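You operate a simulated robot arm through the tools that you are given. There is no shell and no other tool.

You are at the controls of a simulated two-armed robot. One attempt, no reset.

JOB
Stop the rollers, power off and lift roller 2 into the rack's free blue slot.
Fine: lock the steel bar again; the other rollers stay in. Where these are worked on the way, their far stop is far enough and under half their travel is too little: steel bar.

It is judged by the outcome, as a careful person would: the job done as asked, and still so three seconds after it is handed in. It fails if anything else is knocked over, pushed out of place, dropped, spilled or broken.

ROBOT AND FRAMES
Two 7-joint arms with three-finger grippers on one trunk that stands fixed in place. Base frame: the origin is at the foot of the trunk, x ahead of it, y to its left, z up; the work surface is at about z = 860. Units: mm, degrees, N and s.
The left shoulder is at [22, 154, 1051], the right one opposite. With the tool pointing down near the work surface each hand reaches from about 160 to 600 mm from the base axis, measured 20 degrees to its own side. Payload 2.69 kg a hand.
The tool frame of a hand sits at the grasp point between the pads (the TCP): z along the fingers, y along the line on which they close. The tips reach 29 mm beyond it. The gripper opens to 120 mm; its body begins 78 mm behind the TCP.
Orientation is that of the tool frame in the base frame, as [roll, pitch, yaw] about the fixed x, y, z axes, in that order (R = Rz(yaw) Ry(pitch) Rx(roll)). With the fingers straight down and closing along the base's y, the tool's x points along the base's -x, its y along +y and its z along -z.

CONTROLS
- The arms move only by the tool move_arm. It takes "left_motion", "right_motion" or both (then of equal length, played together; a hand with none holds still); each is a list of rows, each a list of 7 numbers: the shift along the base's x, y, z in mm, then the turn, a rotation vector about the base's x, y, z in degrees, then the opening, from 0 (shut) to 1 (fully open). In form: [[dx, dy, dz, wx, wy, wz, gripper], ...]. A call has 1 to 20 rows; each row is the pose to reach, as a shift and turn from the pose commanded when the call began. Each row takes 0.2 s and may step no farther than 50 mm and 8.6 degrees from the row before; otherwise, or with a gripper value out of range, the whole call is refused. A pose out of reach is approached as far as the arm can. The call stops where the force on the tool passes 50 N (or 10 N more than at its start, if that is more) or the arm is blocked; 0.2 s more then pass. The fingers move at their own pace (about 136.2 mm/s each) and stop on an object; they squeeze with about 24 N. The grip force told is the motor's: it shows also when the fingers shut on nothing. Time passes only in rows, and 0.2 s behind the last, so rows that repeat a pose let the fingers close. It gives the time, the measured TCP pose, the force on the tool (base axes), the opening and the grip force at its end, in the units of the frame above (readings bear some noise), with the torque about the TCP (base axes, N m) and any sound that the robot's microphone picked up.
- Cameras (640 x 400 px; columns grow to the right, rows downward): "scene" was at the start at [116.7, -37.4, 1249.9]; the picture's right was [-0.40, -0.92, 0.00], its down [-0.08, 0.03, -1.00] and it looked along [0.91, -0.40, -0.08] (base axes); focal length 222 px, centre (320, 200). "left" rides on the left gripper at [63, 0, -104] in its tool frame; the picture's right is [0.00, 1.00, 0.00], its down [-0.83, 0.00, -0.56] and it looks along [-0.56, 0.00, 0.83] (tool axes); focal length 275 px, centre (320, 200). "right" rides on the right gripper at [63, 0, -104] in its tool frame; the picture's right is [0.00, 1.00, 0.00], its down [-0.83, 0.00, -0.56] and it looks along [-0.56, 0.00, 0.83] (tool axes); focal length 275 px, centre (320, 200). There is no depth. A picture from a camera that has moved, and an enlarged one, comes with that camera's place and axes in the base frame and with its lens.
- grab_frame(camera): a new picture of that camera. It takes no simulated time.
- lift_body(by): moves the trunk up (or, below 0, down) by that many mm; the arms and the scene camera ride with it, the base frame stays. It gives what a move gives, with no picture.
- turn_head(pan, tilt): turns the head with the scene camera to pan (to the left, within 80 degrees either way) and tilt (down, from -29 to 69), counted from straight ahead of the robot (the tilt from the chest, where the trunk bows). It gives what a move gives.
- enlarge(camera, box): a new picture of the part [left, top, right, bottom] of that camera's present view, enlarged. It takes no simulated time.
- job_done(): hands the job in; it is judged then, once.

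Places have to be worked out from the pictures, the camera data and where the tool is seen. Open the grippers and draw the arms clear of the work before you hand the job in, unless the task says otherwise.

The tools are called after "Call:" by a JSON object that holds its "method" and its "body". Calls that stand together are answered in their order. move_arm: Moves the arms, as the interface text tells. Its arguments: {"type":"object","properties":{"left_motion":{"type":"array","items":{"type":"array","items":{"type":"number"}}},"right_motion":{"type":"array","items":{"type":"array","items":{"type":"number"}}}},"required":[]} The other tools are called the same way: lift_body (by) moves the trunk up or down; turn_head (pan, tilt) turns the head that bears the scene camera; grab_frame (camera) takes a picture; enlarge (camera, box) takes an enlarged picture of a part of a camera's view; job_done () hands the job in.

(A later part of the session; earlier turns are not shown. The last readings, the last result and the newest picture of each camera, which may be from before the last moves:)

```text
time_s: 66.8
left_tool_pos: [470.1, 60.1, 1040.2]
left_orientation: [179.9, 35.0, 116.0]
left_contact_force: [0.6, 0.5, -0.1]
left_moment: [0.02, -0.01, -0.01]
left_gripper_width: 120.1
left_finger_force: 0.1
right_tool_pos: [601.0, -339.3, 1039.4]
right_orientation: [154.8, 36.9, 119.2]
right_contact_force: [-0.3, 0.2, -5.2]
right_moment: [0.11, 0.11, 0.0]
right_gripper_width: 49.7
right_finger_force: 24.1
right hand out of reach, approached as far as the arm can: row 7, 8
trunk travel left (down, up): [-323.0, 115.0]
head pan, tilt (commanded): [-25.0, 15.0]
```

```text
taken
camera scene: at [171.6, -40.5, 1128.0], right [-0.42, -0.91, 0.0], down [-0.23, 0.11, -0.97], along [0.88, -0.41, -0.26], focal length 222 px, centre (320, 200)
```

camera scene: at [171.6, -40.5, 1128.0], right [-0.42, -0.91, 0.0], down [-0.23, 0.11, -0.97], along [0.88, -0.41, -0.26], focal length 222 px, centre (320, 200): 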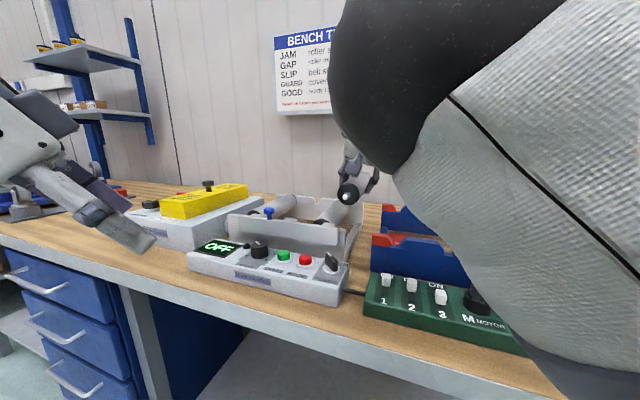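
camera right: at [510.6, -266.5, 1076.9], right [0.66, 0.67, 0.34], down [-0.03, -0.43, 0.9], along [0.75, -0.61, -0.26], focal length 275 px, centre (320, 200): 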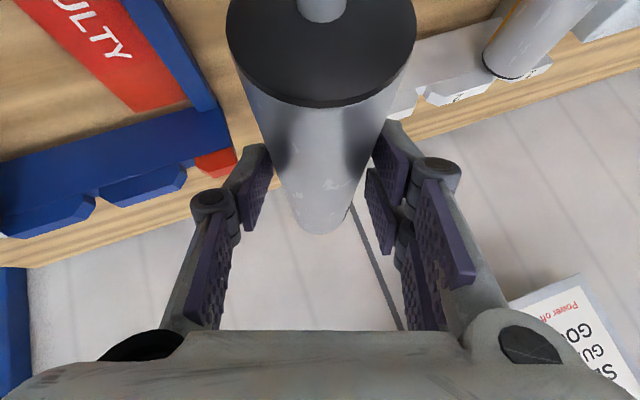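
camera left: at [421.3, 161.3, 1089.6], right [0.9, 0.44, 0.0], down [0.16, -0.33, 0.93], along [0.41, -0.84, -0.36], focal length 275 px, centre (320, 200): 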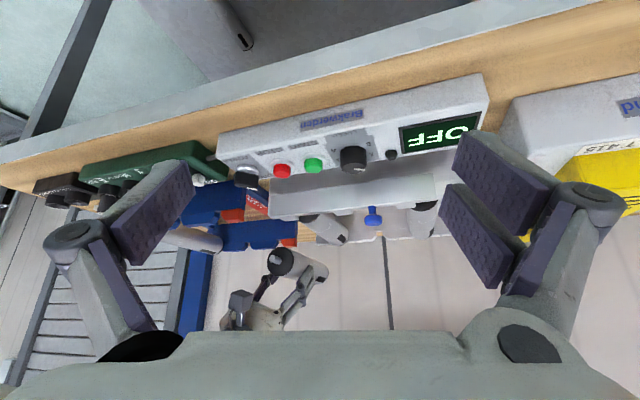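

Carrying works, but with the trunk this low the wrist nears its bend limit for closer positions. The rack is nearer to me, so I raise the trunk again in stages; first +50 mm with the roller held high.

Call:
{"method": "lift_body", "body": {"by": 50}}

Call:
{"method": "grab_frame", "body": {"camera": "right"}}

Call:
{"method": "grab_frame", "body": {"camera": "scene"}}

```text
time_s: 67.7
left_tool_pos: [470.9, 60.8, 1089.6]
left_orientation: [-179.8, 34.9, 116.1]
left_contact_force: [1.0, -0.4, -0.7]
left_moment: [-0.01, 0.04, -0.02]
left_gripper_width: 119.7
left_finger_force: 0.0
right_tool_pos: [602.6, -337.8, 1088.4]
right_orientation: [154.8, 36.8, 119.2]
right_contact_force: [-0.1, -0.4, -4.6]
right_moment: [0.08, 0.13, 0.0]
right_gripper_width: 49.7
right_finger_force: 23.7
trunk travel left (down, up): [-373.0, 65.0]
head pan, tilt (commanded): [-25.0, 15.0]
```

```text
taken
camera right: at [511.3, -266.2, 1125.8], right [0.66, 0.67, 0.34], down [-0.03, -0.43, 0.9], along [0.75, -0.61, -0.26], focal length 275 px, centre (320, 200)
```

right: 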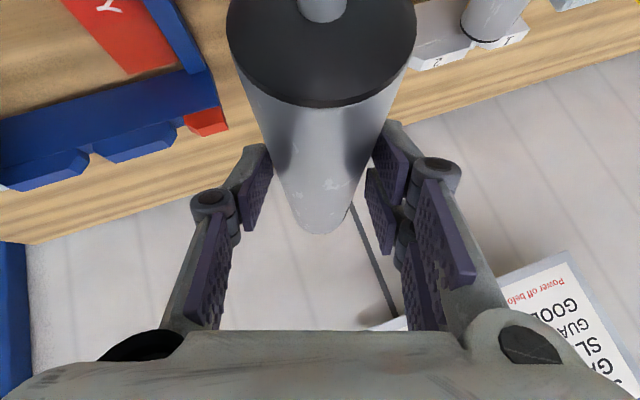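

```text
taken
camera scene: at [150.6, -40.4, 1185.0], right [-0.42, -0.91, 0.0], down [-0.24, 0.11, -0.97], along [0.88, -0.41, -0.26], focal length 222 px, centre (320, 200)
```

scene: 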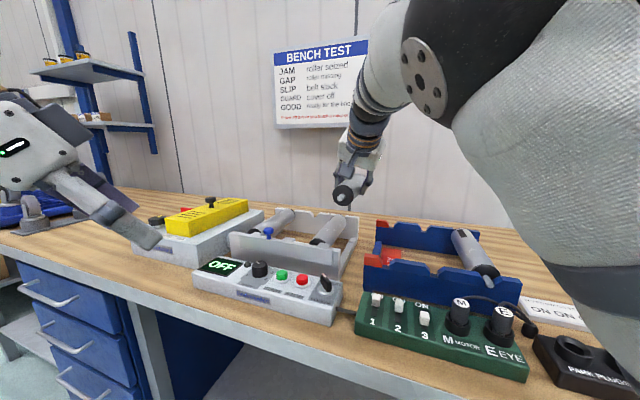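

The roller rode up safely and the scene camera now sees the whole rack. I enlarge it to measure the free blue slot.

Call:
{"method": "enlarge", "body": {"camera": "scene", "box": [350, 205, 540, 325]}}

Call:
{"method": "enlarge", "body": {"camera": "scene", "box": [220, 170, 370, 280]}}

Call:
{"method": "enlarge", "body": {"camera": "right", "box": [0, 60, 240, 210]}}

```text
3.33 times, centred on (445, 265) of scene
camera zoom: at [150.6, -40.4, 1185.0], right [-0.42, -0.91, 0.0], down [-0.24, 0.11, -0.97], along [0.88, -0.41, -0.26], focal length 739 px, centre (-97, -17)
```

zoom: 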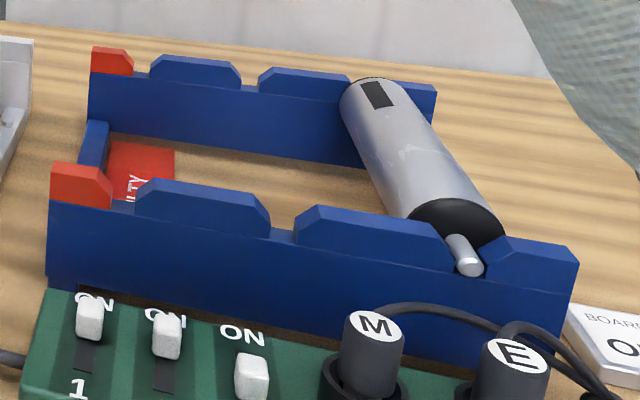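

```text
3.64 times, centred on (295, 225) of scene
camera zoom: at [150.6, -40.4, 1185.0], right [-0.42, -0.91, 0.0], down [-0.24, 0.11, -0.97], along [0.88, -0.41, -0.26], focal length 806 px, centre (411, 109)
```

zoom: 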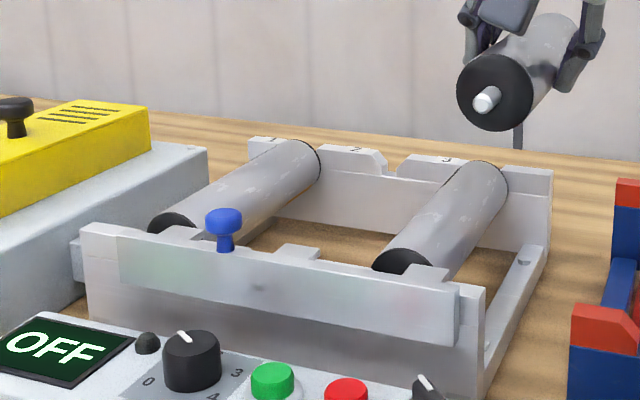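

```text
2.67 times, centred on (120, 135) of right
camera zoom: at [511.3, -266.2, 1125.8], right [0.66, 0.67, 0.34], down [-0.03, -0.43, 0.9], along [0.75, -0.61, -0.26], focal length 734 px, centre (853, 373)
```

zoom: 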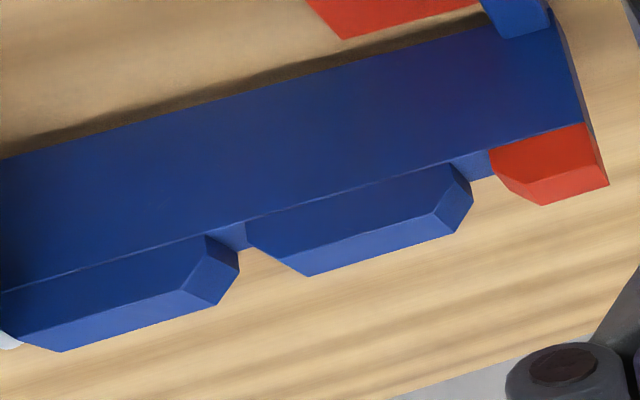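

The free blue slot's floor computes to s≈-1, z≈932, walls at d 557–573 and 788–805; the measured moment says the roller's centre is ~38 mm behind my grip, so I check whether it has sagged in the fingers.

Call:
{"method": "enlarge", "body": {"camera": "scene", "box": [310, 150, 400, 220]}}

Call:
{"method": "enlarge", "body": {"camera": "left", "box": [200, 220, 340, 330]}}

Call:
{"method": "grab_frame", "body": {"camera": "left"}}

```text
5.71 times, centred on (355, 185) of scene
camera zoom: at [150.6, -40.4, 1185.0], right [-0.42, -0.91, 0.0], down [-0.24, 0.11, -0.97], along [0.88, -0.41, -0.26], focal length 1266 px, centre (120, 286)
```

zoom: 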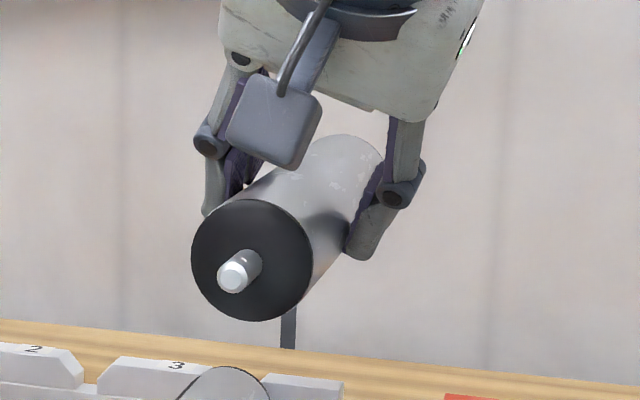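

```text
3.64 times, centred on (270, 275) of left
camera zoom: at [422.0, 161.3, 1139.2], right [0.9, 0.44, 0.0], down [0.16, -0.33, 0.93], along [0.41, -0.84, -0.36], focal length 1001 px, centre (502, -73)
```

zoom: 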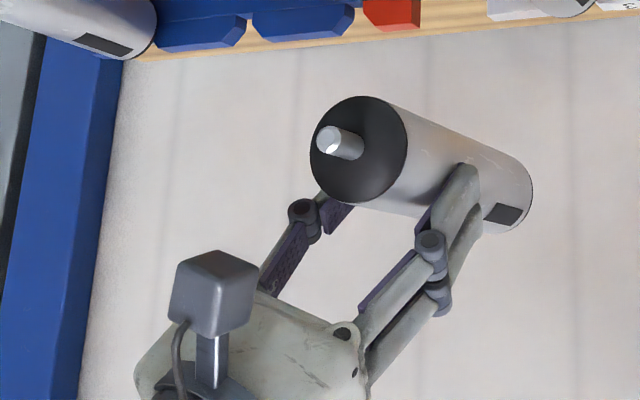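

```text
taken
camera left: at [422.0, 161.3, 1139.2], right [0.9, 0.44, 0.0], down [0.16, -0.33, 0.93], along [0.41, -0.84, -0.36], focal length 275 px, centre (320, 200)
```

left: 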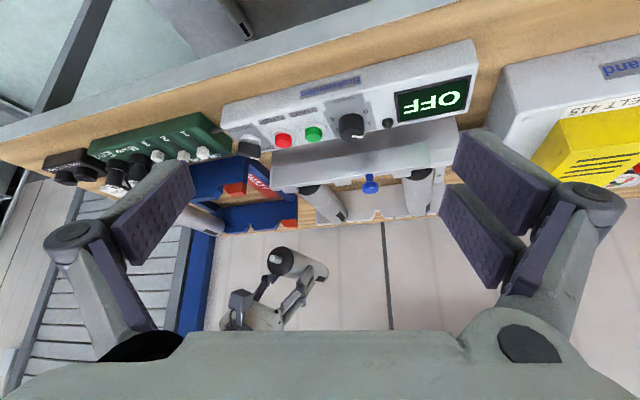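

Side and scene views agree: the roller is level and aligned; its axis lies 21 mm below the TCP (s+8), front shaft end 85 mm ahead. I lower the hand 40 mm, then raise the trunk its remaining 65 mm for a comfortable wrist at the rack.

Call:
{"method": "move_arm", "body": {"right_motion": [[0, 0, -14, 0, 0, 0, 0], [0, 0, -28, 0, 0, 0, 0], [0, 0, -40, 0, 0, 0, 0]]}}

Call:
{"method": "lift_body", "body": {"by": 40}}

Call:
{"method": "grab_frame", "body": {"camera": "scene"}}

```text
time_s: 68.5
left_tool_pos: [470.5, 59.3, 1089.9]
left_orientation: [-179.9, 34.9, 116.0]
left_contact_force: [0.9, 0.2, 0.1]
left_moment: [-0.03, -0.01, 0.02]
left_gripper_width: 120.3
left_finger_force: 0.0
right_tool_pos: [602.3, -338.4, 1046.7]
right_orientation: [154.8, 37.1, 119.1]
right_contact_force: [-0.2, -0.8, -4.9]
right_moment: [0.09, 0.15, -0.02]
right_gripper_width: 49.6
right_finger_force: 24.0
trunk travel left (down, up): [-373.0, 65.0]
head pan, tilt (commanded): [-25.0, 15.0]
```

```text
time_s: 69.3
left_tool_pos: [471.0, 61.1, 1129.2]
left_orientation: [-179.8, 34.8, 116.1]
left_contact_force: [1.0, 0.3, -0.2]
left_moment: [0.0, 0.0, 0.0]
left_gripper_width: 119.9
left_finger_force: 0.1
right_tool_pos: [602.2, -337.3, 1088.6]
right_orientation: [154.9, 37.0, 119.2]
right_contact_force: [0.3, 0.8, -5.1]
right_moment: [0.05, 0.11, 0.0]
right_gripper_width: 49.8
right_finger_force: 24.0
trunk travel left (down, up): [-413.0, 25.0]
head pan, tilt (commanded): [-25.0, 15.0]
```

```text
taken
camera scene: at [118.5, -40.6, 1233.1], right [-0.42, -0.91, 0.0], down [-0.24, 0.11, -0.97], along [0.88, -0.41, -0.26], focal length 222 px, centre (320, 200)
```

scene: 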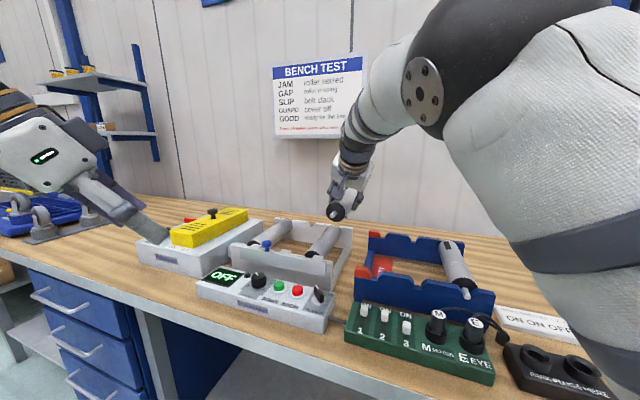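

Trunk is back at its start height and the roller is steady. I carry it on toward the rack at a safe height.

Call:
{"method": "move_arm", "body": {"right_motion": [[-20, -13.5, -8, 0, 0, 0, 0], [-41, -27.5, -18, 0, 0, 0, 0], [-62, -41, -28, 0, 0, 0, 0], [-82.5, -55, -36, 0, 0, 0, 0]]}}

Call:
{"method": "grab_frame", "body": {"camera": "scene"}}

Call:
{"method": "grab_frame", "body": {"camera": "right"}}

```text
time_s: 70.3
left_tool_pos: [470.1, 59.5, 1129.4]
left_orientation: [180.0, 34.9, 116.0]
left_contact_force: [-0.3, 0.4, 0.3]
left_moment: [0.0, 0.0, -0.02]
left_gripper_width: 120.0
left_finger_force: 0.0
right_tool_pos: [519.3, -392.0, 1052.3]
right_orientation: [154.7, 37.1, 119.2]
right_contact_force: [0.4, 0.1, -4.9]
right_moment: [0.09, 0.14, 0.02]
right_gripper_width: 49.6
right_finger_force: 24.1
trunk travel left (down, up): [-413.0, 25.0]
head pan, tilt (commanded): [-25.0, 15.0]
```

```text
taken
camera scene: at [117.4, -40.5, 1233.4], right [-0.42, -0.91, 0.0], down [-0.23, 0.11, -0.97], along [0.88, -0.41, -0.26], focal length 222 px, centre (320, 200)
```

scene: 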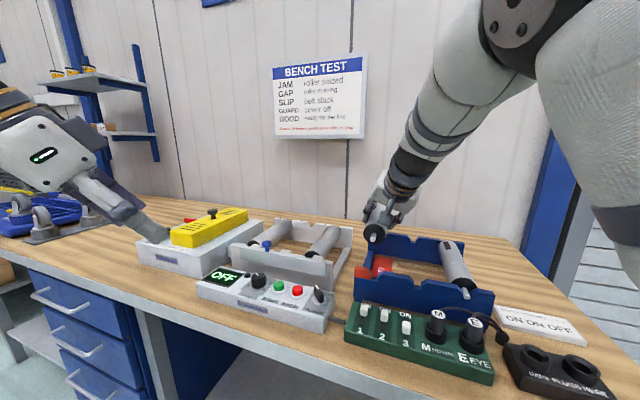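

```text
taken
camera right: at [428.1, -320.5, 1090.6], right [0.66, 0.67, 0.34], down [-0.03, -0.43, 0.9], along [0.75, -0.61, -0.26], focal length 275 px, centre (320, 200)
```

right: 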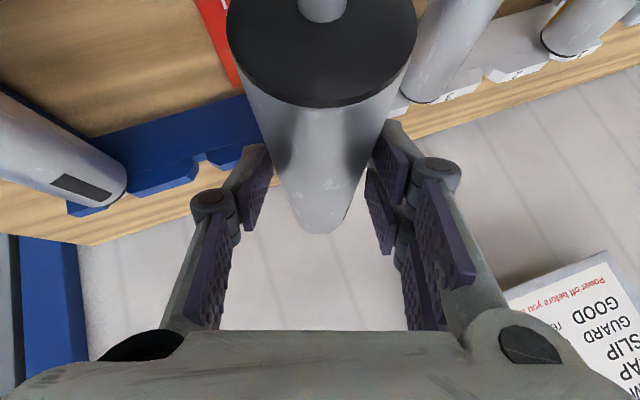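

On track. Next to directly above the free blue slot, keeping the roller ~25 mm over the rack's tabs.

Call:
{"method": "move_arm", "body": {"right_motion": [[-18, -17, -5, 0, 0, 0, 0], [-36, -34, -10, 0, 0, 0, 0], [-54, -51, -14, 0, 0, 0, 0], [-72.2, -67.4, -17, 0, 0, 0, 0]]}}

Call:
{"method": "grab_frame", "body": {"camera": "scene"}}

Call:
{"method": "enlarge", "body": {"camera": "scene", "box": [340, 190, 520, 320]}}

Call:
{"method": "grab_frame", "body": {"camera": "right"}}

```text
time_s: 71.3
left_tool_pos: [470.3, 59.9, 1130.4]
left_orientation: [180.0, 34.9, 116.0]
left_contact_force: [-0.5, -0.1, -0.5]
left_moment: [0.05, -0.03, -0.05]
left_gripper_width: 120.2
left_finger_force: 0.1
right_tool_pos: [447.8, -459.2, 1034.4]
right_orientation: [154.6, 37.1, 119.1]
right_contact_force: [0.3, 0.8, -3.2]
right_moment: [0.1, 0.06, 0.02]
right_gripper_width: 49.9
right_finger_force: 24.2
trunk travel left (down, up): [-413.0, 25.0]
head pan, tilt (commanded): [-25.0, 15.0]
```

```text
taken
camera scene: at [117.3, -40.7, 1233.4], right [-0.42, -0.91, 0.0], down [-0.23, 0.11, -0.97], along [0.88, -0.41, -0.26], focal length 222 px, centre (320, 200)
```

scene: 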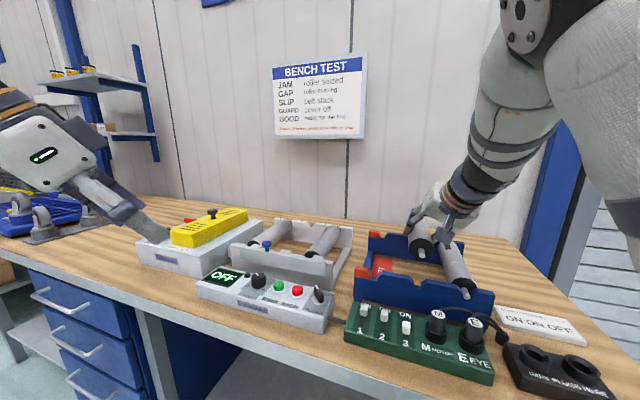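

```text
3.08 times, centred on (430, 255) of scene
camera zoom: at [117.3, -40.7, 1233.4], right [-0.42, -0.91, 0.0], down [-0.23, 0.11, -0.97], along [0.88, -0.41, -0.26], focal length 682 px, centre (-18, 31)
```

zoom: 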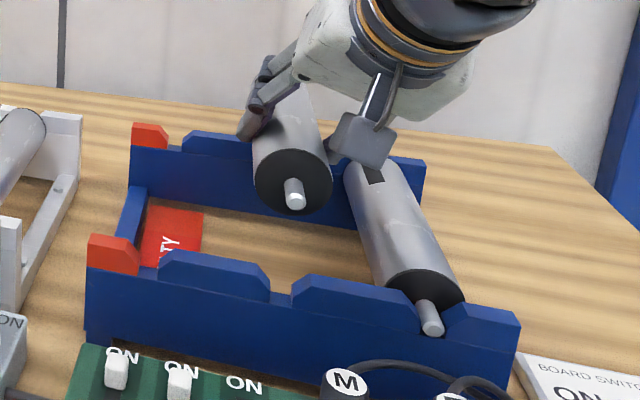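

```text
taken
camera right: at [355.8, -387.8, 1072.7], right [0.66, 0.67, 0.34], down [-0.03, -0.43, 0.9], along [0.75, -0.61, -0.26], focal length 275 px, centre (320, 200)
```

right: 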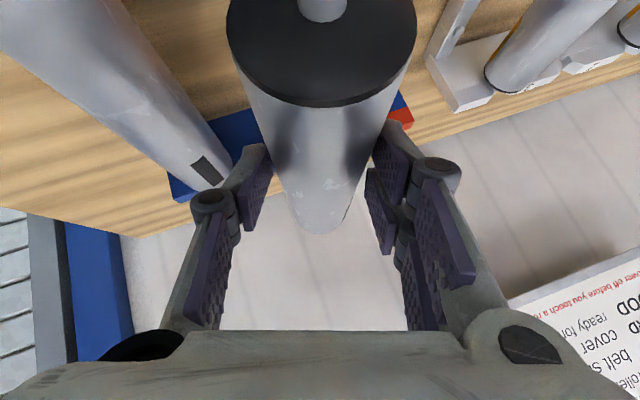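

The held roller's shaft (s≈-0.5, d≈557) is within a millimetre of the free slot (s≈-0.3). I lower 50 mm and check again.

Call:
{"method": "move_arm", "body": {"right_motion": [[0, 0, -12, 0, 0, 0, 0], [0, 0, -24, 0, 0, 0, 0], [0, 0, -36, 0, 0, 0, 0], [0, 0, -46, 0, 0, 0, 0], [0, 0, -50, 0, 0, 0, 0]]}}

Call:
{"method": "enlarge", "body": {"camera": "scene", "box": [370, 210, 510, 320]}}

Call:
{"method": "grab_frame", "body": {"camera": "right"}}

```text
time_s: 72.5
left_tool_pos: [469.7, 59.3, 1128.5]
left_orientation: [-180.0, 34.9, 116.0]
left_contact_force: [-0.2, -0.7, -0.4]
left_moment: [-0.02, 0.01, -0.01]
left_gripper_width: 120.3
left_finger_force: 0.1
right_tool_pos: [447.7, -462.5, 985.0]
right_orientation: [154.7, 37.1, 119.1]
right_contact_force: [0.4, -0.3, -2.9]
right_moment: [0.13, 0.14, 0.02]
right_gripper_width: 49.4
right_finger_force: 23.9
trunk travel left (down, up): [-413.0, 25.0]
head pan, tilt (commanded): [-25.0, 15.0]
```

```text
3.64 times, centred on (440, 265) of scene
camera zoom: at [117.5, -40.5, 1233.3], right [-0.42, -0.91, 0.0], down [-0.23, 0.11, -0.97], along [0.88, -0.41, -0.26], focal length 806 px, centre (-116, -36)
```

zoom: 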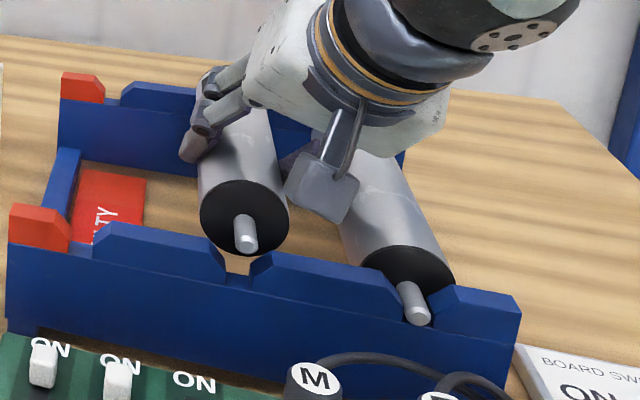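

```text
taken
camera right: at [356.0, -389.0, 1022.9], right [0.66, 0.67, 0.34], down [-0.03, -0.43, 0.9], along [0.75, -0.61, -0.26], focal length 275 px, centre (320, 200)
```

right: 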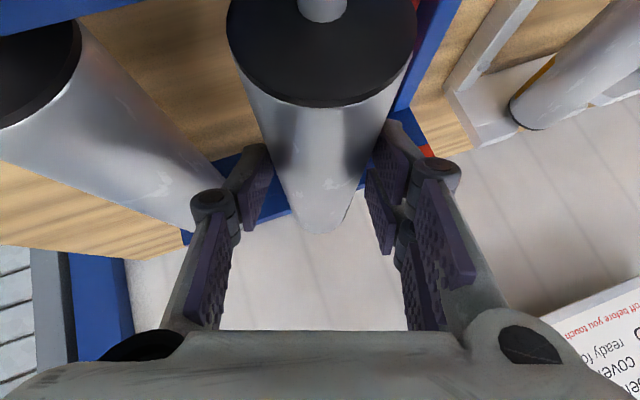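

The shaft is ~2 mm to the -s side of the slot, 24 mm above its seat. I correct +2 mm and lower most of the way.

Call:
{"method": "move_arm", "body": {"right_motion": [[1.5, 1.5, -6, 0, 0, 0, 0], [1.5, 1.5, -12, 0, 0, 0, 0], [1.5, 1.5, -17, 0, 0, 0, 0], [1.5, 1.5, -21, 0, 0, 0, 0]]}}

Call:
{"method": "enlarge", "body": {"camera": "scene", "box": [370, 210, 510, 320]}}

Call:
{"method": "grab_frame", "body": {"camera": "right"}}

```text
time_s: 73.5
left_tool_pos: [469.5, 60.3, 1129.3]
left_orientation: [-179.9, 34.9, 115.9]
left_contact_force: [0.0, -0.1, 0.2]
left_moment: [-0.01, -0.01, 0.04]
left_gripper_width: 119.7
left_finger_force: 0.2
right_tool_pos: [448.1, -458.1, 965.1]
right_orientation: [154.8, 37.1, 119.1]
right_contact_force: [-0.9, 0.5, -4.6]
right_moment: [0.09, 0.11, 0.03]
right_gripper_width: 49.5
right_finger_force: 24.3
trunk travel left (down, up): [-413.0, 25.0]
head pan, tilt (commanded): [-25.0, 15.0]
```

```text
3.64 times, centred on (440, 265) of scene
camera zoom: at [117.6, -40.5, 1233.3], right [-0.42, -0.91, 0.0], down [-0.23, 0.11, -0.97], along [0.88, -0.41, -0.26], focal length 806 px, centre (-116, -36)
```

zoom: 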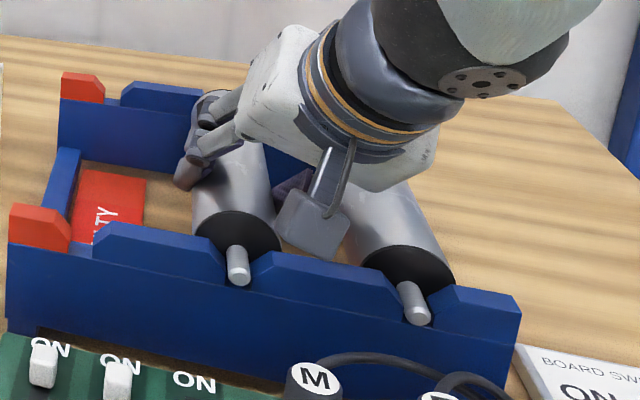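

```text
taken
camera right: at [356.5, -387.1, 1002.5], right [0.66, 0.67, 0.34], down [-0.03, -0.43, 0.9], along [0.75, -0.61, -0.26], focal length 275 px, centre (320, 200)
```

right: 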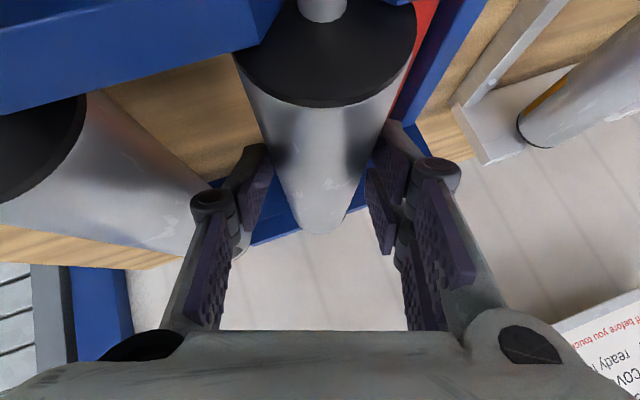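

The shaft has entered the gap between the blue tabs. I lower the last millimetres slowly until it seats.

Call:
{"method": "move_arm", "body": {"right_motion": [[0, 0, -2, 0, 0, 0, 0], [0, 0, -4, 0, 0, 0, 0], [0, 0, -6, 0, 0, 0, 0]]}}

Call:
{"method": "enlarge", "body": {"camera": "scene", "box": [370, 210, 510, 320]}}

```text
time_s: 74.3
left_tool_pos: [470.2, 58.9, 1129.9]
left_orientation: [-180.0, 35.0, 116.0]
left_contact_force: [0.0, -0.1, -0.5]
left_moment: [0.01, 0.02, 0.01]
left_gripper_width: 119.7
left_finger_force: 0.0
right_tool_pos: [447.1, -459.2, 959.7]
right_orientation: [154.8, 37.2, 119.2]
right_contact_force: [0.7, -0.3, -3.5]
right_moment: [0.11, 0.13, 0.0]
right_gripper_width: 49.6
right_finger_force: 24.2
trunk travel left (down, up): [-413.0, 25.0]
head pan, tilt (commanded): [-25.0, 15.0]
```

```text
3.64 times, centred on (440, 265) of scene
camera zoom: at [117.6, -40.5, 1233.3], right [-0.42, -0.91, 0.0], down [-0.23, 0.11, -0.97], along [0.88, -0.41, -0.26], focal length 806 px, centre (-116, -36)
```

zoom: 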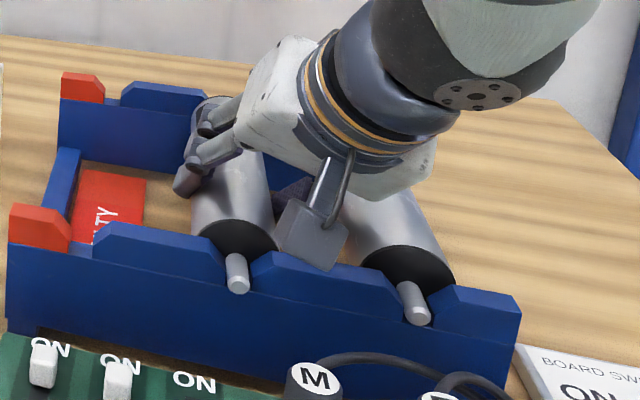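

Still hanging free (-3.5 N). I continue down in 1.5 mm steps.

Call:
{"method": "move_arm", "body": {"right_motion": [[0, 0, -1.5, 0, 0, 0, 0], [0, 0, -3, 0, 0, 0, 0], [0, 0, -4.5, 0, 0, 0, 0]]}}

Call:
{"method": "enlarge", "body": {"camera": "scene", "box": [370, 210, 510, 320]}}

```text
time_s: 75.1
left_tool_pos: [469.0, 60.0, 1131.4]
left_orientation: [180.0, 35.0, 115.9]
left_contact_force: [-0.2, -0.2, 0.4]
left_moment: [0.0, -0.02, -0.01]
left_gripper_width: 120.1
left_finger_force: 0.0
right_tool_pos: [447.7, -459.4, 958.2]
right_orientation: [154.5, 37.4, 118.8]
right_contact_force: [-2.8, -4.4, 13.3]
right_moment: [-0.12, -0.2, -0.08]
right_gripper_width: 49.9
right_finger_force: 23.8
trunk travel left (down, up): [-413.0, 25.0]
head pan, tilt (commanded): [-25.0, 15.0]
```

```text
3.64 times, centred on (440, 265) of scene
camera zoom: at [115.8, -39.8, 1233.9], right [-0.42, -0.91, 0.0], down [-0.23, 0.11, -0.97], along [0.88, -0.41, -0.26], focal length 806 px, centre (-116, -36)
```

zoom: 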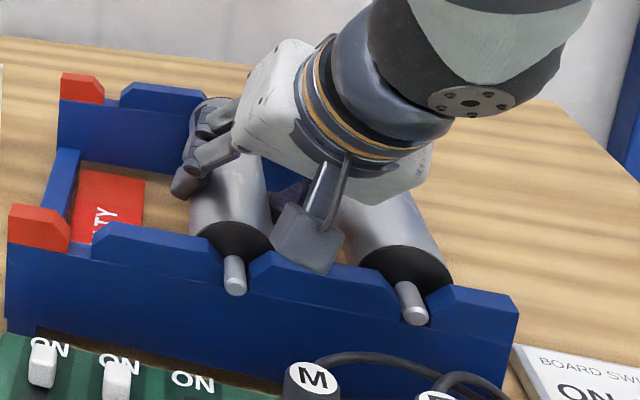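

The roller has seated on both walls (upward force +13 N, moment consistent with both ends bearing). I ease off the pressure and open the fingers just enough.

Call:
{"method": "move_arm", "body": {"right_motion": [[0, 0, 1.5, 0, 0, 0, 0], [0, 0, 2.5, 0, 0, 0, 0.38], [0, 0, 2.5, 0, 0, 0, 0.44], [0, 0, 2.5, 0, 0, 0, 0.52], [0, 0, 2.5, 0, 0, 0, 0.52]]}}

Call:
{"method": "enlarge", "body": {"camera": "scene", "box": [370, 210, 510, 320]}}

Call:
{"method": "grab_frame", "body": {"camera": "right"}}

```text
time_s: 76.3
left_tool_pos: [469.9, 59.8, 1131.0]
left_orientation: [180.0, 34.8, 116.0]
left_contact_force: [0.3, 0.1, -0.5]
left_moment: [-0.01, 0.03, 0.0]
left_gripper_width: 120.0
left_finger_force: 0.0
right_tool_pos: [449.0, -457.6, 957.8]
right_orientation: [154.7, 37.1, 119.1]
right_contact_force: [0.5, 0.2, 0.0]
right_moment: [0.04, -0.03, 0.01]
right_gripper_width: 62.2
right_finger_force: 0.1
trunk travel left (down, up): [-413.0, 25.0]
head pan, tilt (commanded): [-25.0, 15.0]
```

```text
3.64 times, centred on (440, 265) of scene
camera zoom: at [117.2, -40.2, 1233.4], right [-0.42, -0.91, 0.0], down [-0.23, 0.11, -0.97], along [0.88, -0.41, -0.26], focal length 806 px, centre (-116, -36)
```

zoom: 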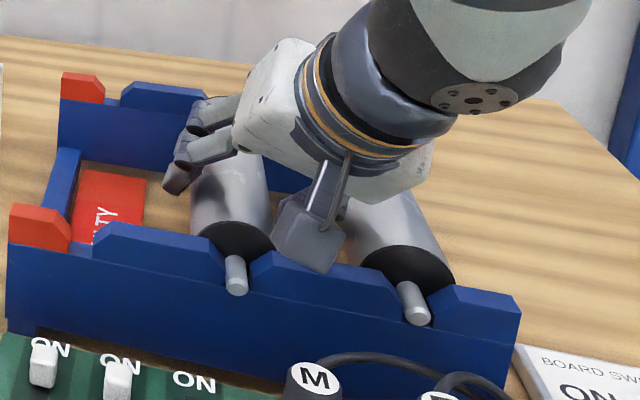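

```text
taken
camera right: at [357.2, -386.6, 995.0], right [0.66, 0.67, 0.34], down [-0.03, -0.43, 0.9], along [0.75, -0.61, -0.26], focal length 275 px, centre (320, 200)
```

right: 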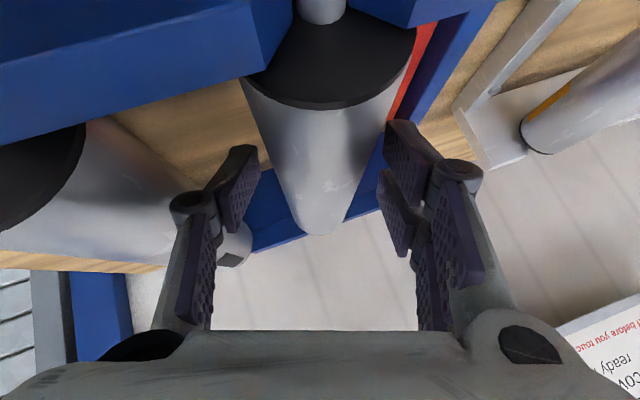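

The roller sits in the free blue slot beside its neighbour, fingers clear. I withdraw along the finger direction (up and slightly -s) so nothing drags on it.

Call:
{"method": "move_arm", "body": {"right_motion": [[-2.5, -2.5, 7.8, 0, 0, 0, 0.52], [-5, -5, 17.5, 0, 0, 0, 0.52], [-8.5, -8.5, 31, 0, 0, 0, 0.52], [-12.5, -12.5, 47, 0, 0, 0, 0.52], [-16.5, -16.5, 63, 0, 0, 0, 0.52], [-20, -18, 90, 0, 0, 0, 0.52]]}}

Call:
{"method": "enlarge", "body": {"camera": "scene", "box": [370, 210, 510, 320]}}

Call:
{"method": "grab_frame", "body": {"camera": "right"}}

```text
time_s: 77.7
left_tool_pos: [470.0, 60.4, 1130.1]
left_orientation: [-180.0, 34.8, 116.1]
left_contact_force: [0.7, 0.1, 0.5]
left_moment: [0.01, 0.0, 0.01]
left_gripper_width: 119.9
left_finger_force: 0.0
right_tool_pos: [429.0, -475.8, 1048.3]
right_orientation: [154.7, 37.1, 119.1]
right_contact_force: [-0.2, -0.4, 0.4]
right_moment: [0.0, 0.01, 0.02]
right_gripper_width: 62.3
right_finger_force: 0.0
trunk travel left (down, up): [-413.0, 25.0]
head pan, tilt (commanded): [-25.0, 15.0]
```

```text
3.64 times, centred on (440, 265) of scene
camera zoom: at [117.0, -39.9, 1233.5], right [-0.42, -0.91, 0.0], down [-0.23, 0.11, -0.97], along [0.88, -0.41, -0.26], focal length 806 px, centre (-116, -36)
```

zoom: 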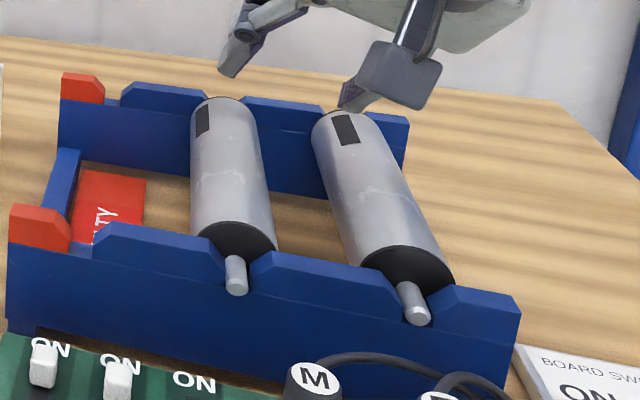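

```text
taken
camera right: at [337.7, -403.5, 1086.3], right [0.66, 0.67, 0.34], down [-0.03, -0.43, 0.9], along [0.75, -0.61, -0.26], focal length 275 px, centre (320, 200)
```

right: 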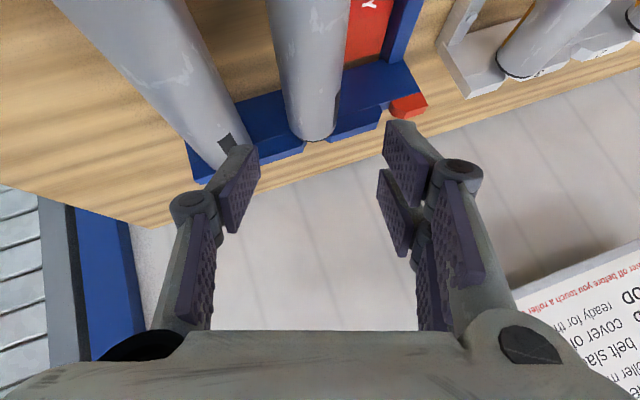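

Roller 2 rests properly in the rack's free blue slot. Now I return to the blue knob to lock the bar again, re-orienting the hand to the earlier knob pose on the way at a safe height.

Call:
{"method": "move_arm", "body": {"left_motion": [[-3, 5, 0, 0, 0, 0, 1], [-6, 10, 0, 0, 0, 0, 1], [-9, 15, 0, 0, 0, 0, 1], [-12, 20, 0, 0, 0, 0, 1], [-15, 25, 0, 0, 0, 0, 1], [-18, 30, 0, 0, 0, 0, 1], [-20, 35, 0, 0, 0, 0, 1], [-20, 40, 0, 0, 0, 0, 1], [-20, 40, 0, 0, 0, 0, 1]], "right_motion": [[16, 30, 14, -1.65, 2.09, 3.24, 0.5], [34, 66, 22, -3.31, 4.18, 6.49, 0.45], [52, 102, 28, -4.96, 6.27, 9.73, 0.4], [70, 138, 32, -6.62, 8.36, 12.97, 0.36], [88, 174, 36, -8.27, 10.45, 16.21, 0.33], [106, 212, 38, -9.93, 12.54, 19.46, 0.33], [124, 250, 38, -11.58, 14.63, 22.7, 0.33], [142, 288, 38, -13.24, 16.72, 25.94, 0.33], [161, 326, 37, -13.24, 16.72, 25.94, 0.33]]}}

Call:
{"method": "grab_frame", "body": {"camera": "right"}}

Call:
{"method": "grab_frame", "body": {"camera": "scene"}}

```text
time_s: 79.7
left_tool_pos: [450.4, 101.0, 1129.2]
left_orientation: [-179.9, 35.0, 116.0]
left_contact_force: [-0.1, 0.5, -1.1]
left_moment: [0.0, -0.02, -0.01]
left_gripper_width: 120.0
left_finger_force: 0.0
right_tool_pos: [590.1, -152.3, 1082.8]
right_orientation: [-179.8, 32.9, 160.2]
right_contact_force: [1.0, -0.4, -0.4]
right_moment: [-0.01, 0.01, -0.01]
right_gripper_width: 39.5
right_finger_force: 0.1
trunk travel left (down, up): [-413.0, 25.0]
head pan, tilt (commanded): [-25.0, 15.0]
```

```text
taken
camera right: at [486.5, -113.8, 1136.9], right [0.34, 0.94, -0.01], down [0.37, -0.13, 0.92], along [0.86, -0.31, -0.4], focal length 275 px, centre (320, 200)
```

right: 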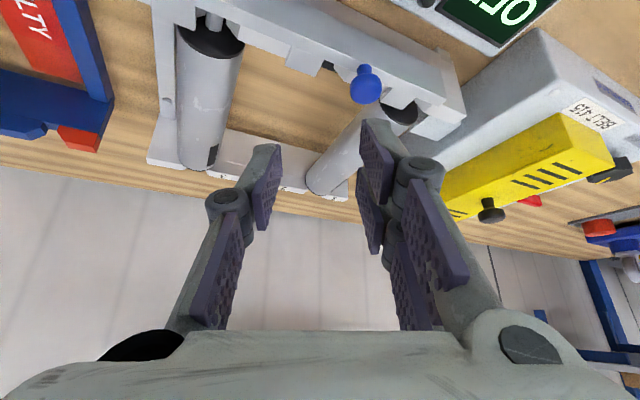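

```text
taken
camera scene: at [117.7, -40.0, 1233.3], right [-0.42, -0.91, 0.0], down [-0.23, 0.11, -0.97], along [0.88, -0.41, -0.26], focal length 222 px, centre (320, 200)
```

scene: 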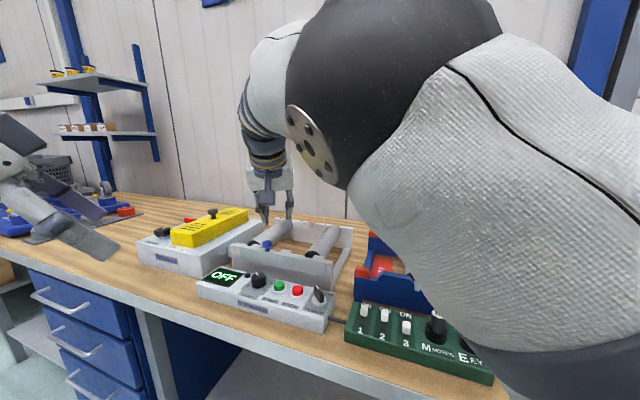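

The knob is at s≈362, d≈552 as expected. I step forward slightly and lower the trunk 40 mm to get the reach used before.

Call:
{"method": "move_arm", "body": {"right_motion": [[10, 4, 0, 0, 0, 0, 0.33], [20, 8, 0, 0, 0, 0, 0.33]]}}

Call:
{"method": "lift_body", "body": {"by": -40}}

Call:
{"method": "grab_frame", "body": {"camera": "right"}}

```text
time_s: 80.3
left_tool_pos: [450.0, 99.5, 1131.3]
left_orientation: [-180.0, 35.0, 116.1]
left_contact_force: [0.0, -0.5, -0.2]
left_moment: [-0.01, -0.01, 0.0]
left_gripper_width: 120.2
left_finger_force: 0.1
right_tool_pos: [609.6, -142.2, 1084.1]
right_orientation: [-179.9, 33.1, 160.1]
right_contact_force: [0.1, -0.2, -0.2]
right_moment: [-0.03, 0.0, 0.0]
right_gripper_width: 39.8
right_finger_force: 0.0
trunk travel left (down, up): [-413.0, 25.0]
head pan, tilt (commanded): [-25.0, 15.0]
```

```text
time_s: 81.1
left_tool_pos: [449.9, 99.9, 1090.1]
left_orientation: [179.9, 35.0, 116.0]
left_contact_force: [0.3, -0.2, -0.3]
left_moment: [0.01, 0.01, 0.04]
left_gripper_width: 120.0
left_finger_force: 0.0
right_tool_pos: [609.1, -143.4, 1047.2]
right_orientation: [-179.9, 33.0, 160.0]
right_contact_force: [0.0, -0.6, 1.0]
right_moment: [0.03, -0.04, -0.01]
right_gripper_width: 39.7
right_finger_force: 0.0
trunk travel left (down, up): [-373.0, 65.0]
head pan, tilt (commanded): [-25.0, 15.0]
```

```text
taken
camera right: at [505.8, -105.6, 1099.0], right [0.34, 0.94, 0.0], down [0.37, -0.13, 0.92], along [0.86, -0.31, -0.39], focal length 275 px, centre (320, 200)
```

right: 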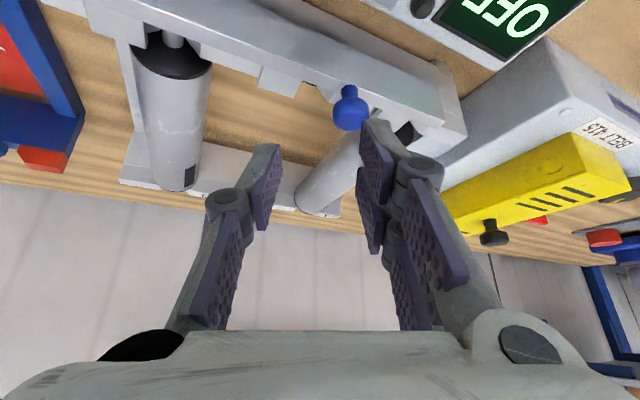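

I align sideways with the knob and advance most of the way along the tool axis.

Call:
{"method": "move_arm", "body": {"right_motion": [[0, 11, 0, 0, 0, 0, 0.33], [0.2, 21.5, 0, 0, 0, 0, 0.33], [8, 18.7, -12.5, 0, 0, 0, 0.33], [16, 15.8, -26, 0, 0, 0, 0.33], [22, 13.6, -36, 0, 0, 0, 0.33]]}}

Call:
{"method": "grab_frame", "body": {"camera": "right"}}

Call:
{"method": "enlarge", "body": {"camera": "left", "box": [290, 150, 450, 300]}}

```text
time_s: 82.3
left_tool_pos: [449.1, 99.6, 1090.2]
left_orientation: [180.0, 34.9, 116.1]
left_contact_force: [-0.4, 0.1, -0.1]
left_moment: [0.02, 0.02, 0.02]
left_gripper_width: 119.8
left_finger_force: 0.0
right_tool_pos: [633.0, -128.9, 1008.9]
right_orientation: [-179.9, 33.0, 160.1]
right_contact_force: [0.6, -0.3, 0.2]
right_moment: [-0.04, -0.04, -0.01]
right_gripper_width: 39.7
right_finger_force: 0.1
trunk travel left (down, up): [-373.0, 65.0]
head pan, tilt (commanded): [-25.0, 15.0]
```

```text
taken
camera right: at [528.5, -91.7, 1062.1], right [0.34, 0.94, 0.0], down [0.37, -0.13, 0.92], along [0.86, -0.31, -0.4], focal length 275 px, centre (320, 200)
```

right: 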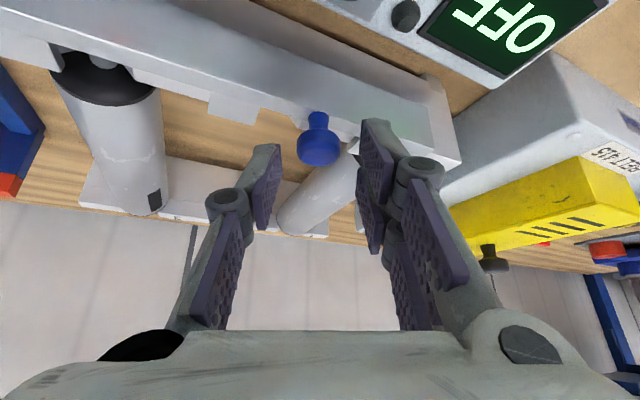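

```text
2.67 times, centred on (370, 225) of left
camera zoom: at [400.9, 201.3, 1140.1], right [0.9, 0.44, 0.0], down [0.16, -0.33, 0.93], along [0.41, -0.84, -0.36], focal length 734 px, centre (187, 133)
```

zoom: 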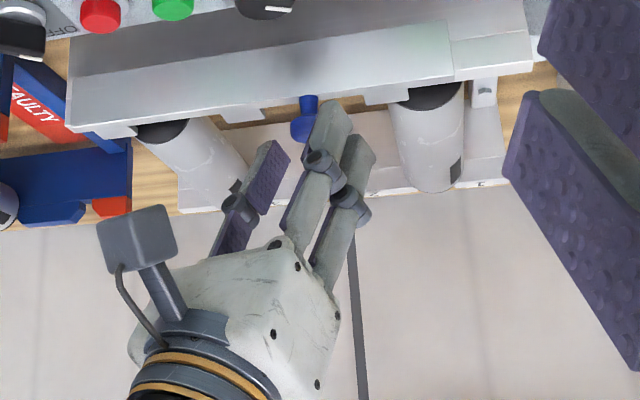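

The knob is centred in the view. I advance the last ~11 mm and close on it.

Call:
{"method": "move_arm", "body": {"right_motion": [[2.8, -1, -4.6, 0, 0, 0, 0.33], [5.6, -2, -9.2, 0, 0, 0, 0.3], [5.6, -2, -9.2, 0, 0, 0, 0.15], [5.6, -2, -9.2, 0, 0, 0, 0.05], [5.6, -2, -9.2, 0, 0, 0, 0]]}}

Call:
{"method": "grab_frame", "body": {"camera": "right"}}

```text
time_s: 83.5
left_tool_pos: [449.2, 100.1, 1089.6]
left_orientation: [180.0, 34.9, 115.9]
left_contact_force: [-0.6, 0.7, -0.6]
left_moment: [-0.01, 0.01, -0.04]
left_gripper_width: 120.1
left_finger_force: 0.1
right_tool_pos: [636.1, -130.6, 999.2]
right_orientation: [-179.9, 32.8, 160.1]
right_contact_force: [0.2, -0.4, -0.5]
right_moment: [0.01, 0.02, -0.14]
right_gripper_width: 22.9
right_finger_force: 45.4
trunk travel left (down, up): [-373.0, 65.0]
head pan, tilt (commanded): [-25.0, 15.0]
```

```text
taken
camera right: at [533.9, -93.4, 1053.4], right [0.34, 0.94, 0.0], down [0.37, -0.13, 0.92], along [0.86, -0.31, -0.4], focal length 275 px, centre (320, 200)
```

right: 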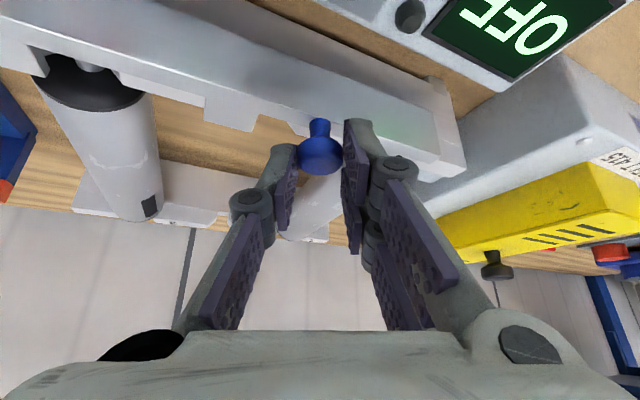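

The knob is held. I slide the bar back toward +s to its locked stop, stepwise.

Call:
{"method": "move_arm", "body": {"right_motion": [[3.5, 3.5, 0, 0, 0, 0, 0], [7, 7, 0, 0, 0, 0, 0], [10.5, 10.5, 0, 0, 0, 0, 0], [14, 14, 0, 0, 0, 0, 0]]}}

Call:
{"method": "grab_frame", "body": {"camera": "right"}}

```text
time_s: 84.5
left_tool_pos: [449.9, 100.2, 1090.0]
left_orientation: [180.0, 34.9, 116.1]
left_contact_force: [0.1, 0.4, 0.0]
left_moment: [-0.01, -0.01, -0.02]
left_gripper_width: 119.9
left_finger_force: 0.1
right_tool_pos: [650.4, -117.1, 1000.1]
right_orientation: [-179.8, 33.0, 160.1]
right_contact_force: [2.7, -0.8, 2.2]
right_moment: [0.01, -0.02, -0.14]
right_gripper_width: 22.7
right_finger_force: 45.3
trunk travel left (down, up): [-373.0, 65.0]
head pan, tilt (commanded): [-25.0, 15.0]
```

```text
taken
camera right: at [547.6, -79.6, 1053.3], right [0.34, 0.94, 0.0], down [0.37, -0.13, 0.92], along [0.86, -0.31, -0.39], focal length 275 px, centre (320, 200)
```

right: 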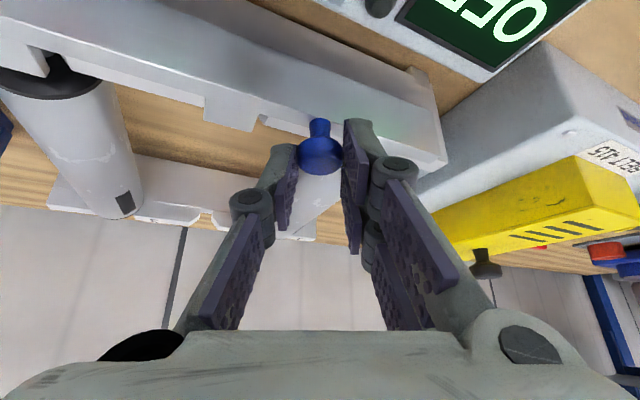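

About 20 mm moved, nearly there. I continue in small steps until it meets the locked stop.

Call:
{"method": "move_arm", "body": {"right_motion": [[1.5, 1.5, 0, 0, 0, 0, 0], [3, 3, 0, 0, 0, 0, 0], [4.5, 4.5, 0, 0, 0, 0, 0], [6, 6, 0, 0, 0, 0, 0]]}}

Call:
{"method": "grab_frame", "body": {"camera": "right"}}

Call:
{"method": "enlarge", "body": {"camera": "left", "box": [290, 150, 450, 300]}}

```text
time_s: 85.5
left_tool_pos: [446.2, 97.8, 1091.6]
left_orientation: [179.9, 34.9, 115.9]
left_contact_force: [-0.2, 0.3, 0.3]
left_moment: [-0.02, 0.02, -0.01]
left_gripper_width: 120.1
left_finger_force: 0.0
right_tool_pos: [654.5, -115.3, 999.9]
right_orientation: [-179.7, 32.7, 160.0]
right_contact_force: [-25.6, -18.5, -1.5]
right_moment: [-0.6, 0.46, -0.3]
right_gripper_width: 22.6
right_finger_force: 45.2
trunk travel left (down, up): [-373.0, 65.0]
head pan, tilt (commanded): [-25.0, 15.0]
```

```text
taken
camera right: at [550.5, -76.6, 1054.1], right [0.34, 0.94, -0.01], down [0.38, -0.13, 0.92], along [0.86, -0.32, -0.4], focal length 275 px, centre (320, 200)
```

right: 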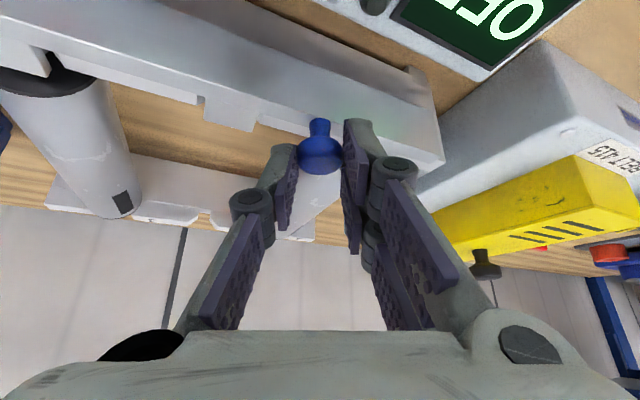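

```text
2.67 times, centred on (370, 225) of left
camera zoom: at [398.0, 199.3, 1141.6], right [0.9, 0.44, 0.01], down [0.15, -0.33, 0.93], along [0.41, -0.84, -0.36], focal length 734 px, centre (187, 133)
```

zoom: 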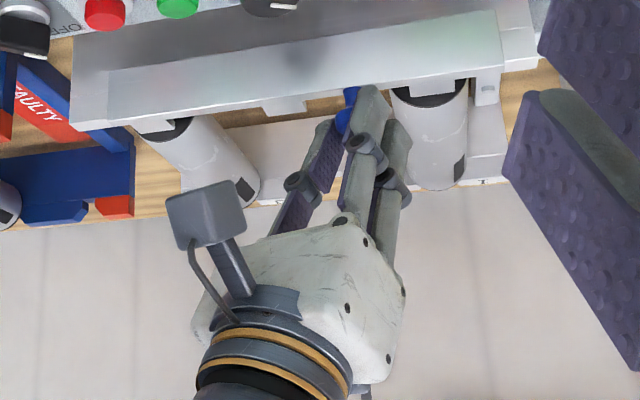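

The bar is at its locked stop (31 N), at the very place it had at the start. I ease the load, open and withdraw along the approach line.

Call:
{"method": "move_arm", "body": {"right_motion": [[-1.5, -1.5, 0, 0, 0, 0, 0], [-1.5, -1.5, 0, 0, 0, 0, 0.15], [-1.5, -1.5, 0, 0, 0, 0, 0.33], [-1.5, -1.5, 0, 0, 0, 0, 0.33], [-6.6, 0.4, 8.4, 0, 0, 0, 0.33], [-17, 4, 25, 0, 0, 0, 0.33], [-32, 10, 50, 0, 0, 0, 0.33]]}}

Call:
{"method": "grab_frame", "body": {"camera": "right"}}

Call:
{"method": "enlarge", "body": {"camera": "scene", "box": [180, 180, 360, 310]}}

```text
time_s: 87.1
left_tool_pos: [449.1, 100.3, 1090.7]
left_orientation: [180.0, 34.9, 116.0]
left_contact_force: [-0.5, 0.5, 0.0]
left_moment: [0.01, -0.04, 0.02]
left_gripper_width: 120.0
left_finger_force: 0.1
right_tool_pos: [625.1, -102.2, 1051.0]
right_orientation: [-179.9, 32.9, 160.1]
right_contact_force: [-1.2, 0.1, 0.0]
right_moment: [0.02, 0.0, 0.02]
right_gripper_width: 39.8
right_finger_force: 0.0
trunk travel left (down, up): [-373.0, 65.0]
head pan, tilt (commanded): [-25.0, 15.0]
```

```text
taken
camera right: at [521.8, -63.1, 1104.2], right [0.34, 0.94, 0.0], down [0.37, -0.13, 0.92], along [0.86, -0.31, -0.4], focal length 275 px, centre (320, 200)
```

right: 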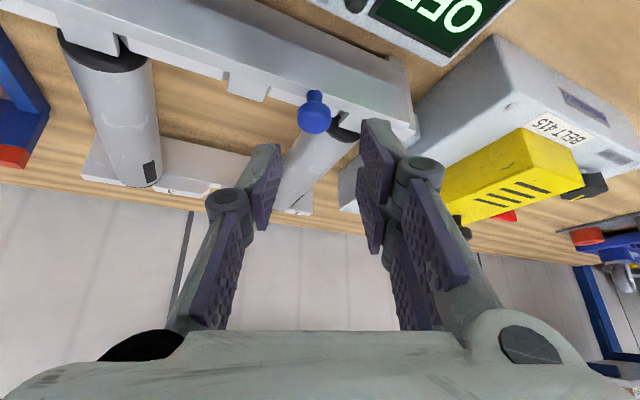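

```text
3.08 times, centred on (270, 245) of scene
camera zoom: at [149.1, -40.2, 1185.4], right [-0.42, -0.91, 0.0], down [-0.23, 0.11, -0.97], along [0.88, -0.41, -0.26], focal length 682 px, centre (474, 62)
```

zoom: 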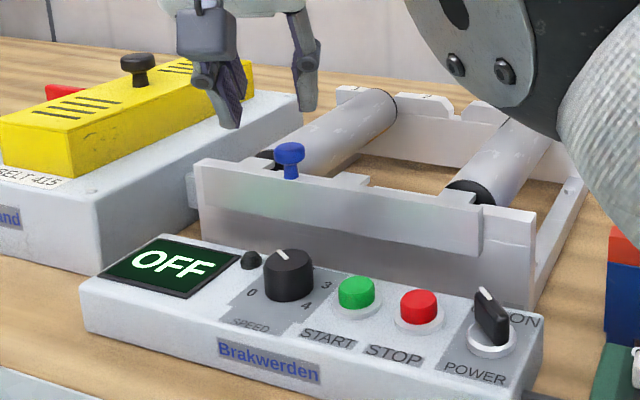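

The bar is locked with its tabs over the remaining shafts, display OFF. I now draw the right hand back and upright, away from the bench.

Call:
{"method": "move_arm", "body": {"right_motion": [[-17, -15, 6, 1.15, 6.53, 3.89, 0.4], [-34, -32, 8, 2.3, 13.06, 7.78, 0.5], [-51, -52, 8, 3.46, 19.6, 11.66, 0.6], [-68, -74, 4, 4.61, 26.13, 15.55, 0.6], [-84, -96, 0, 5.76, 32.66, 19.44, 0.6]]}}

Call:
{"method": "lift_body", "body": {"by": 40}}

Call:
{"method": "grab_frame", "body": {"camera": "scene"}}

```text
time_s: 88.3
left_tool_pos: [448.9, 99.3, 1090.0]
left_orientation: [-180.0, 34.9, 115.9]
left_contact_force: [0.4, 0.4, 0.6]
left_moment: [0.01, -0.01, -0.02]
left_gripper_width: 119.8
left_finger_force: 0.0
right_tool_pos: [538.8, -198.8, 1050.4]
right_orientation: [-180.0, -0.3, -179.9]
right_contact_force: [-0.4, -0.2, -0.4]
right_moment: [0.01, -0.01, 0.01]
right_gripper_width: 72.0
right_finger_force: 0.2
trunk travel left (down, up): [-373.0, 65.0]
head pan, tilt (commanded): [-25.0, 15.0]
```

```text
time_s: 89.2
left_tool_pos: [450.1, 100.4, 1127.6]
left_orientation: [-179.8, 34.8, 116.1]
left_contact_force: [0.8, 0.5, -0.1]
left_moment: [0.0, 0.03, -0.04]
left_gripper_width: 119.8
left_finger_force: 0.1
right_tool_pos: [506.8, -199.0, 1164.0]
right_orientation: [-179.9, 8.0, -179.9]
right_contact_force: [0.4, 0.5, -0.6]
right_moment: [0.04, 0.08, -0.05]
right_gripper_width: 72.0
right_finger_force: 0.0
trunk travel left (down, up): [-413.0, 25.0]
head pan, tilt (commanded): [-25.0, 15.0]
```

```text
taken
camera scene: at [118.3, -40.3, 1233.1], right [-0.42, -0.91, 0.0], down [-0.24, 0.11, -0.97], along [0.88, -0.41, -0.26], focal length 222 px, centre (320, 200)
```

scene: 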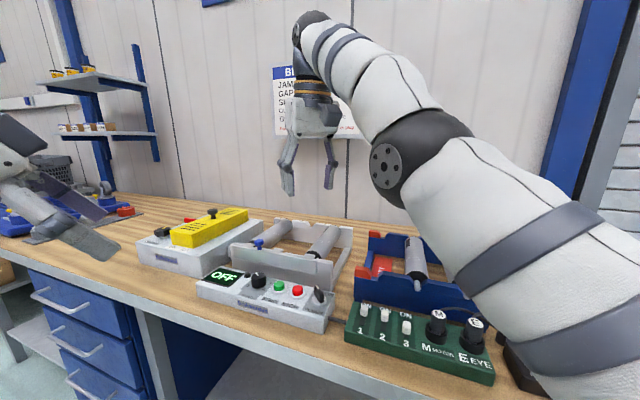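

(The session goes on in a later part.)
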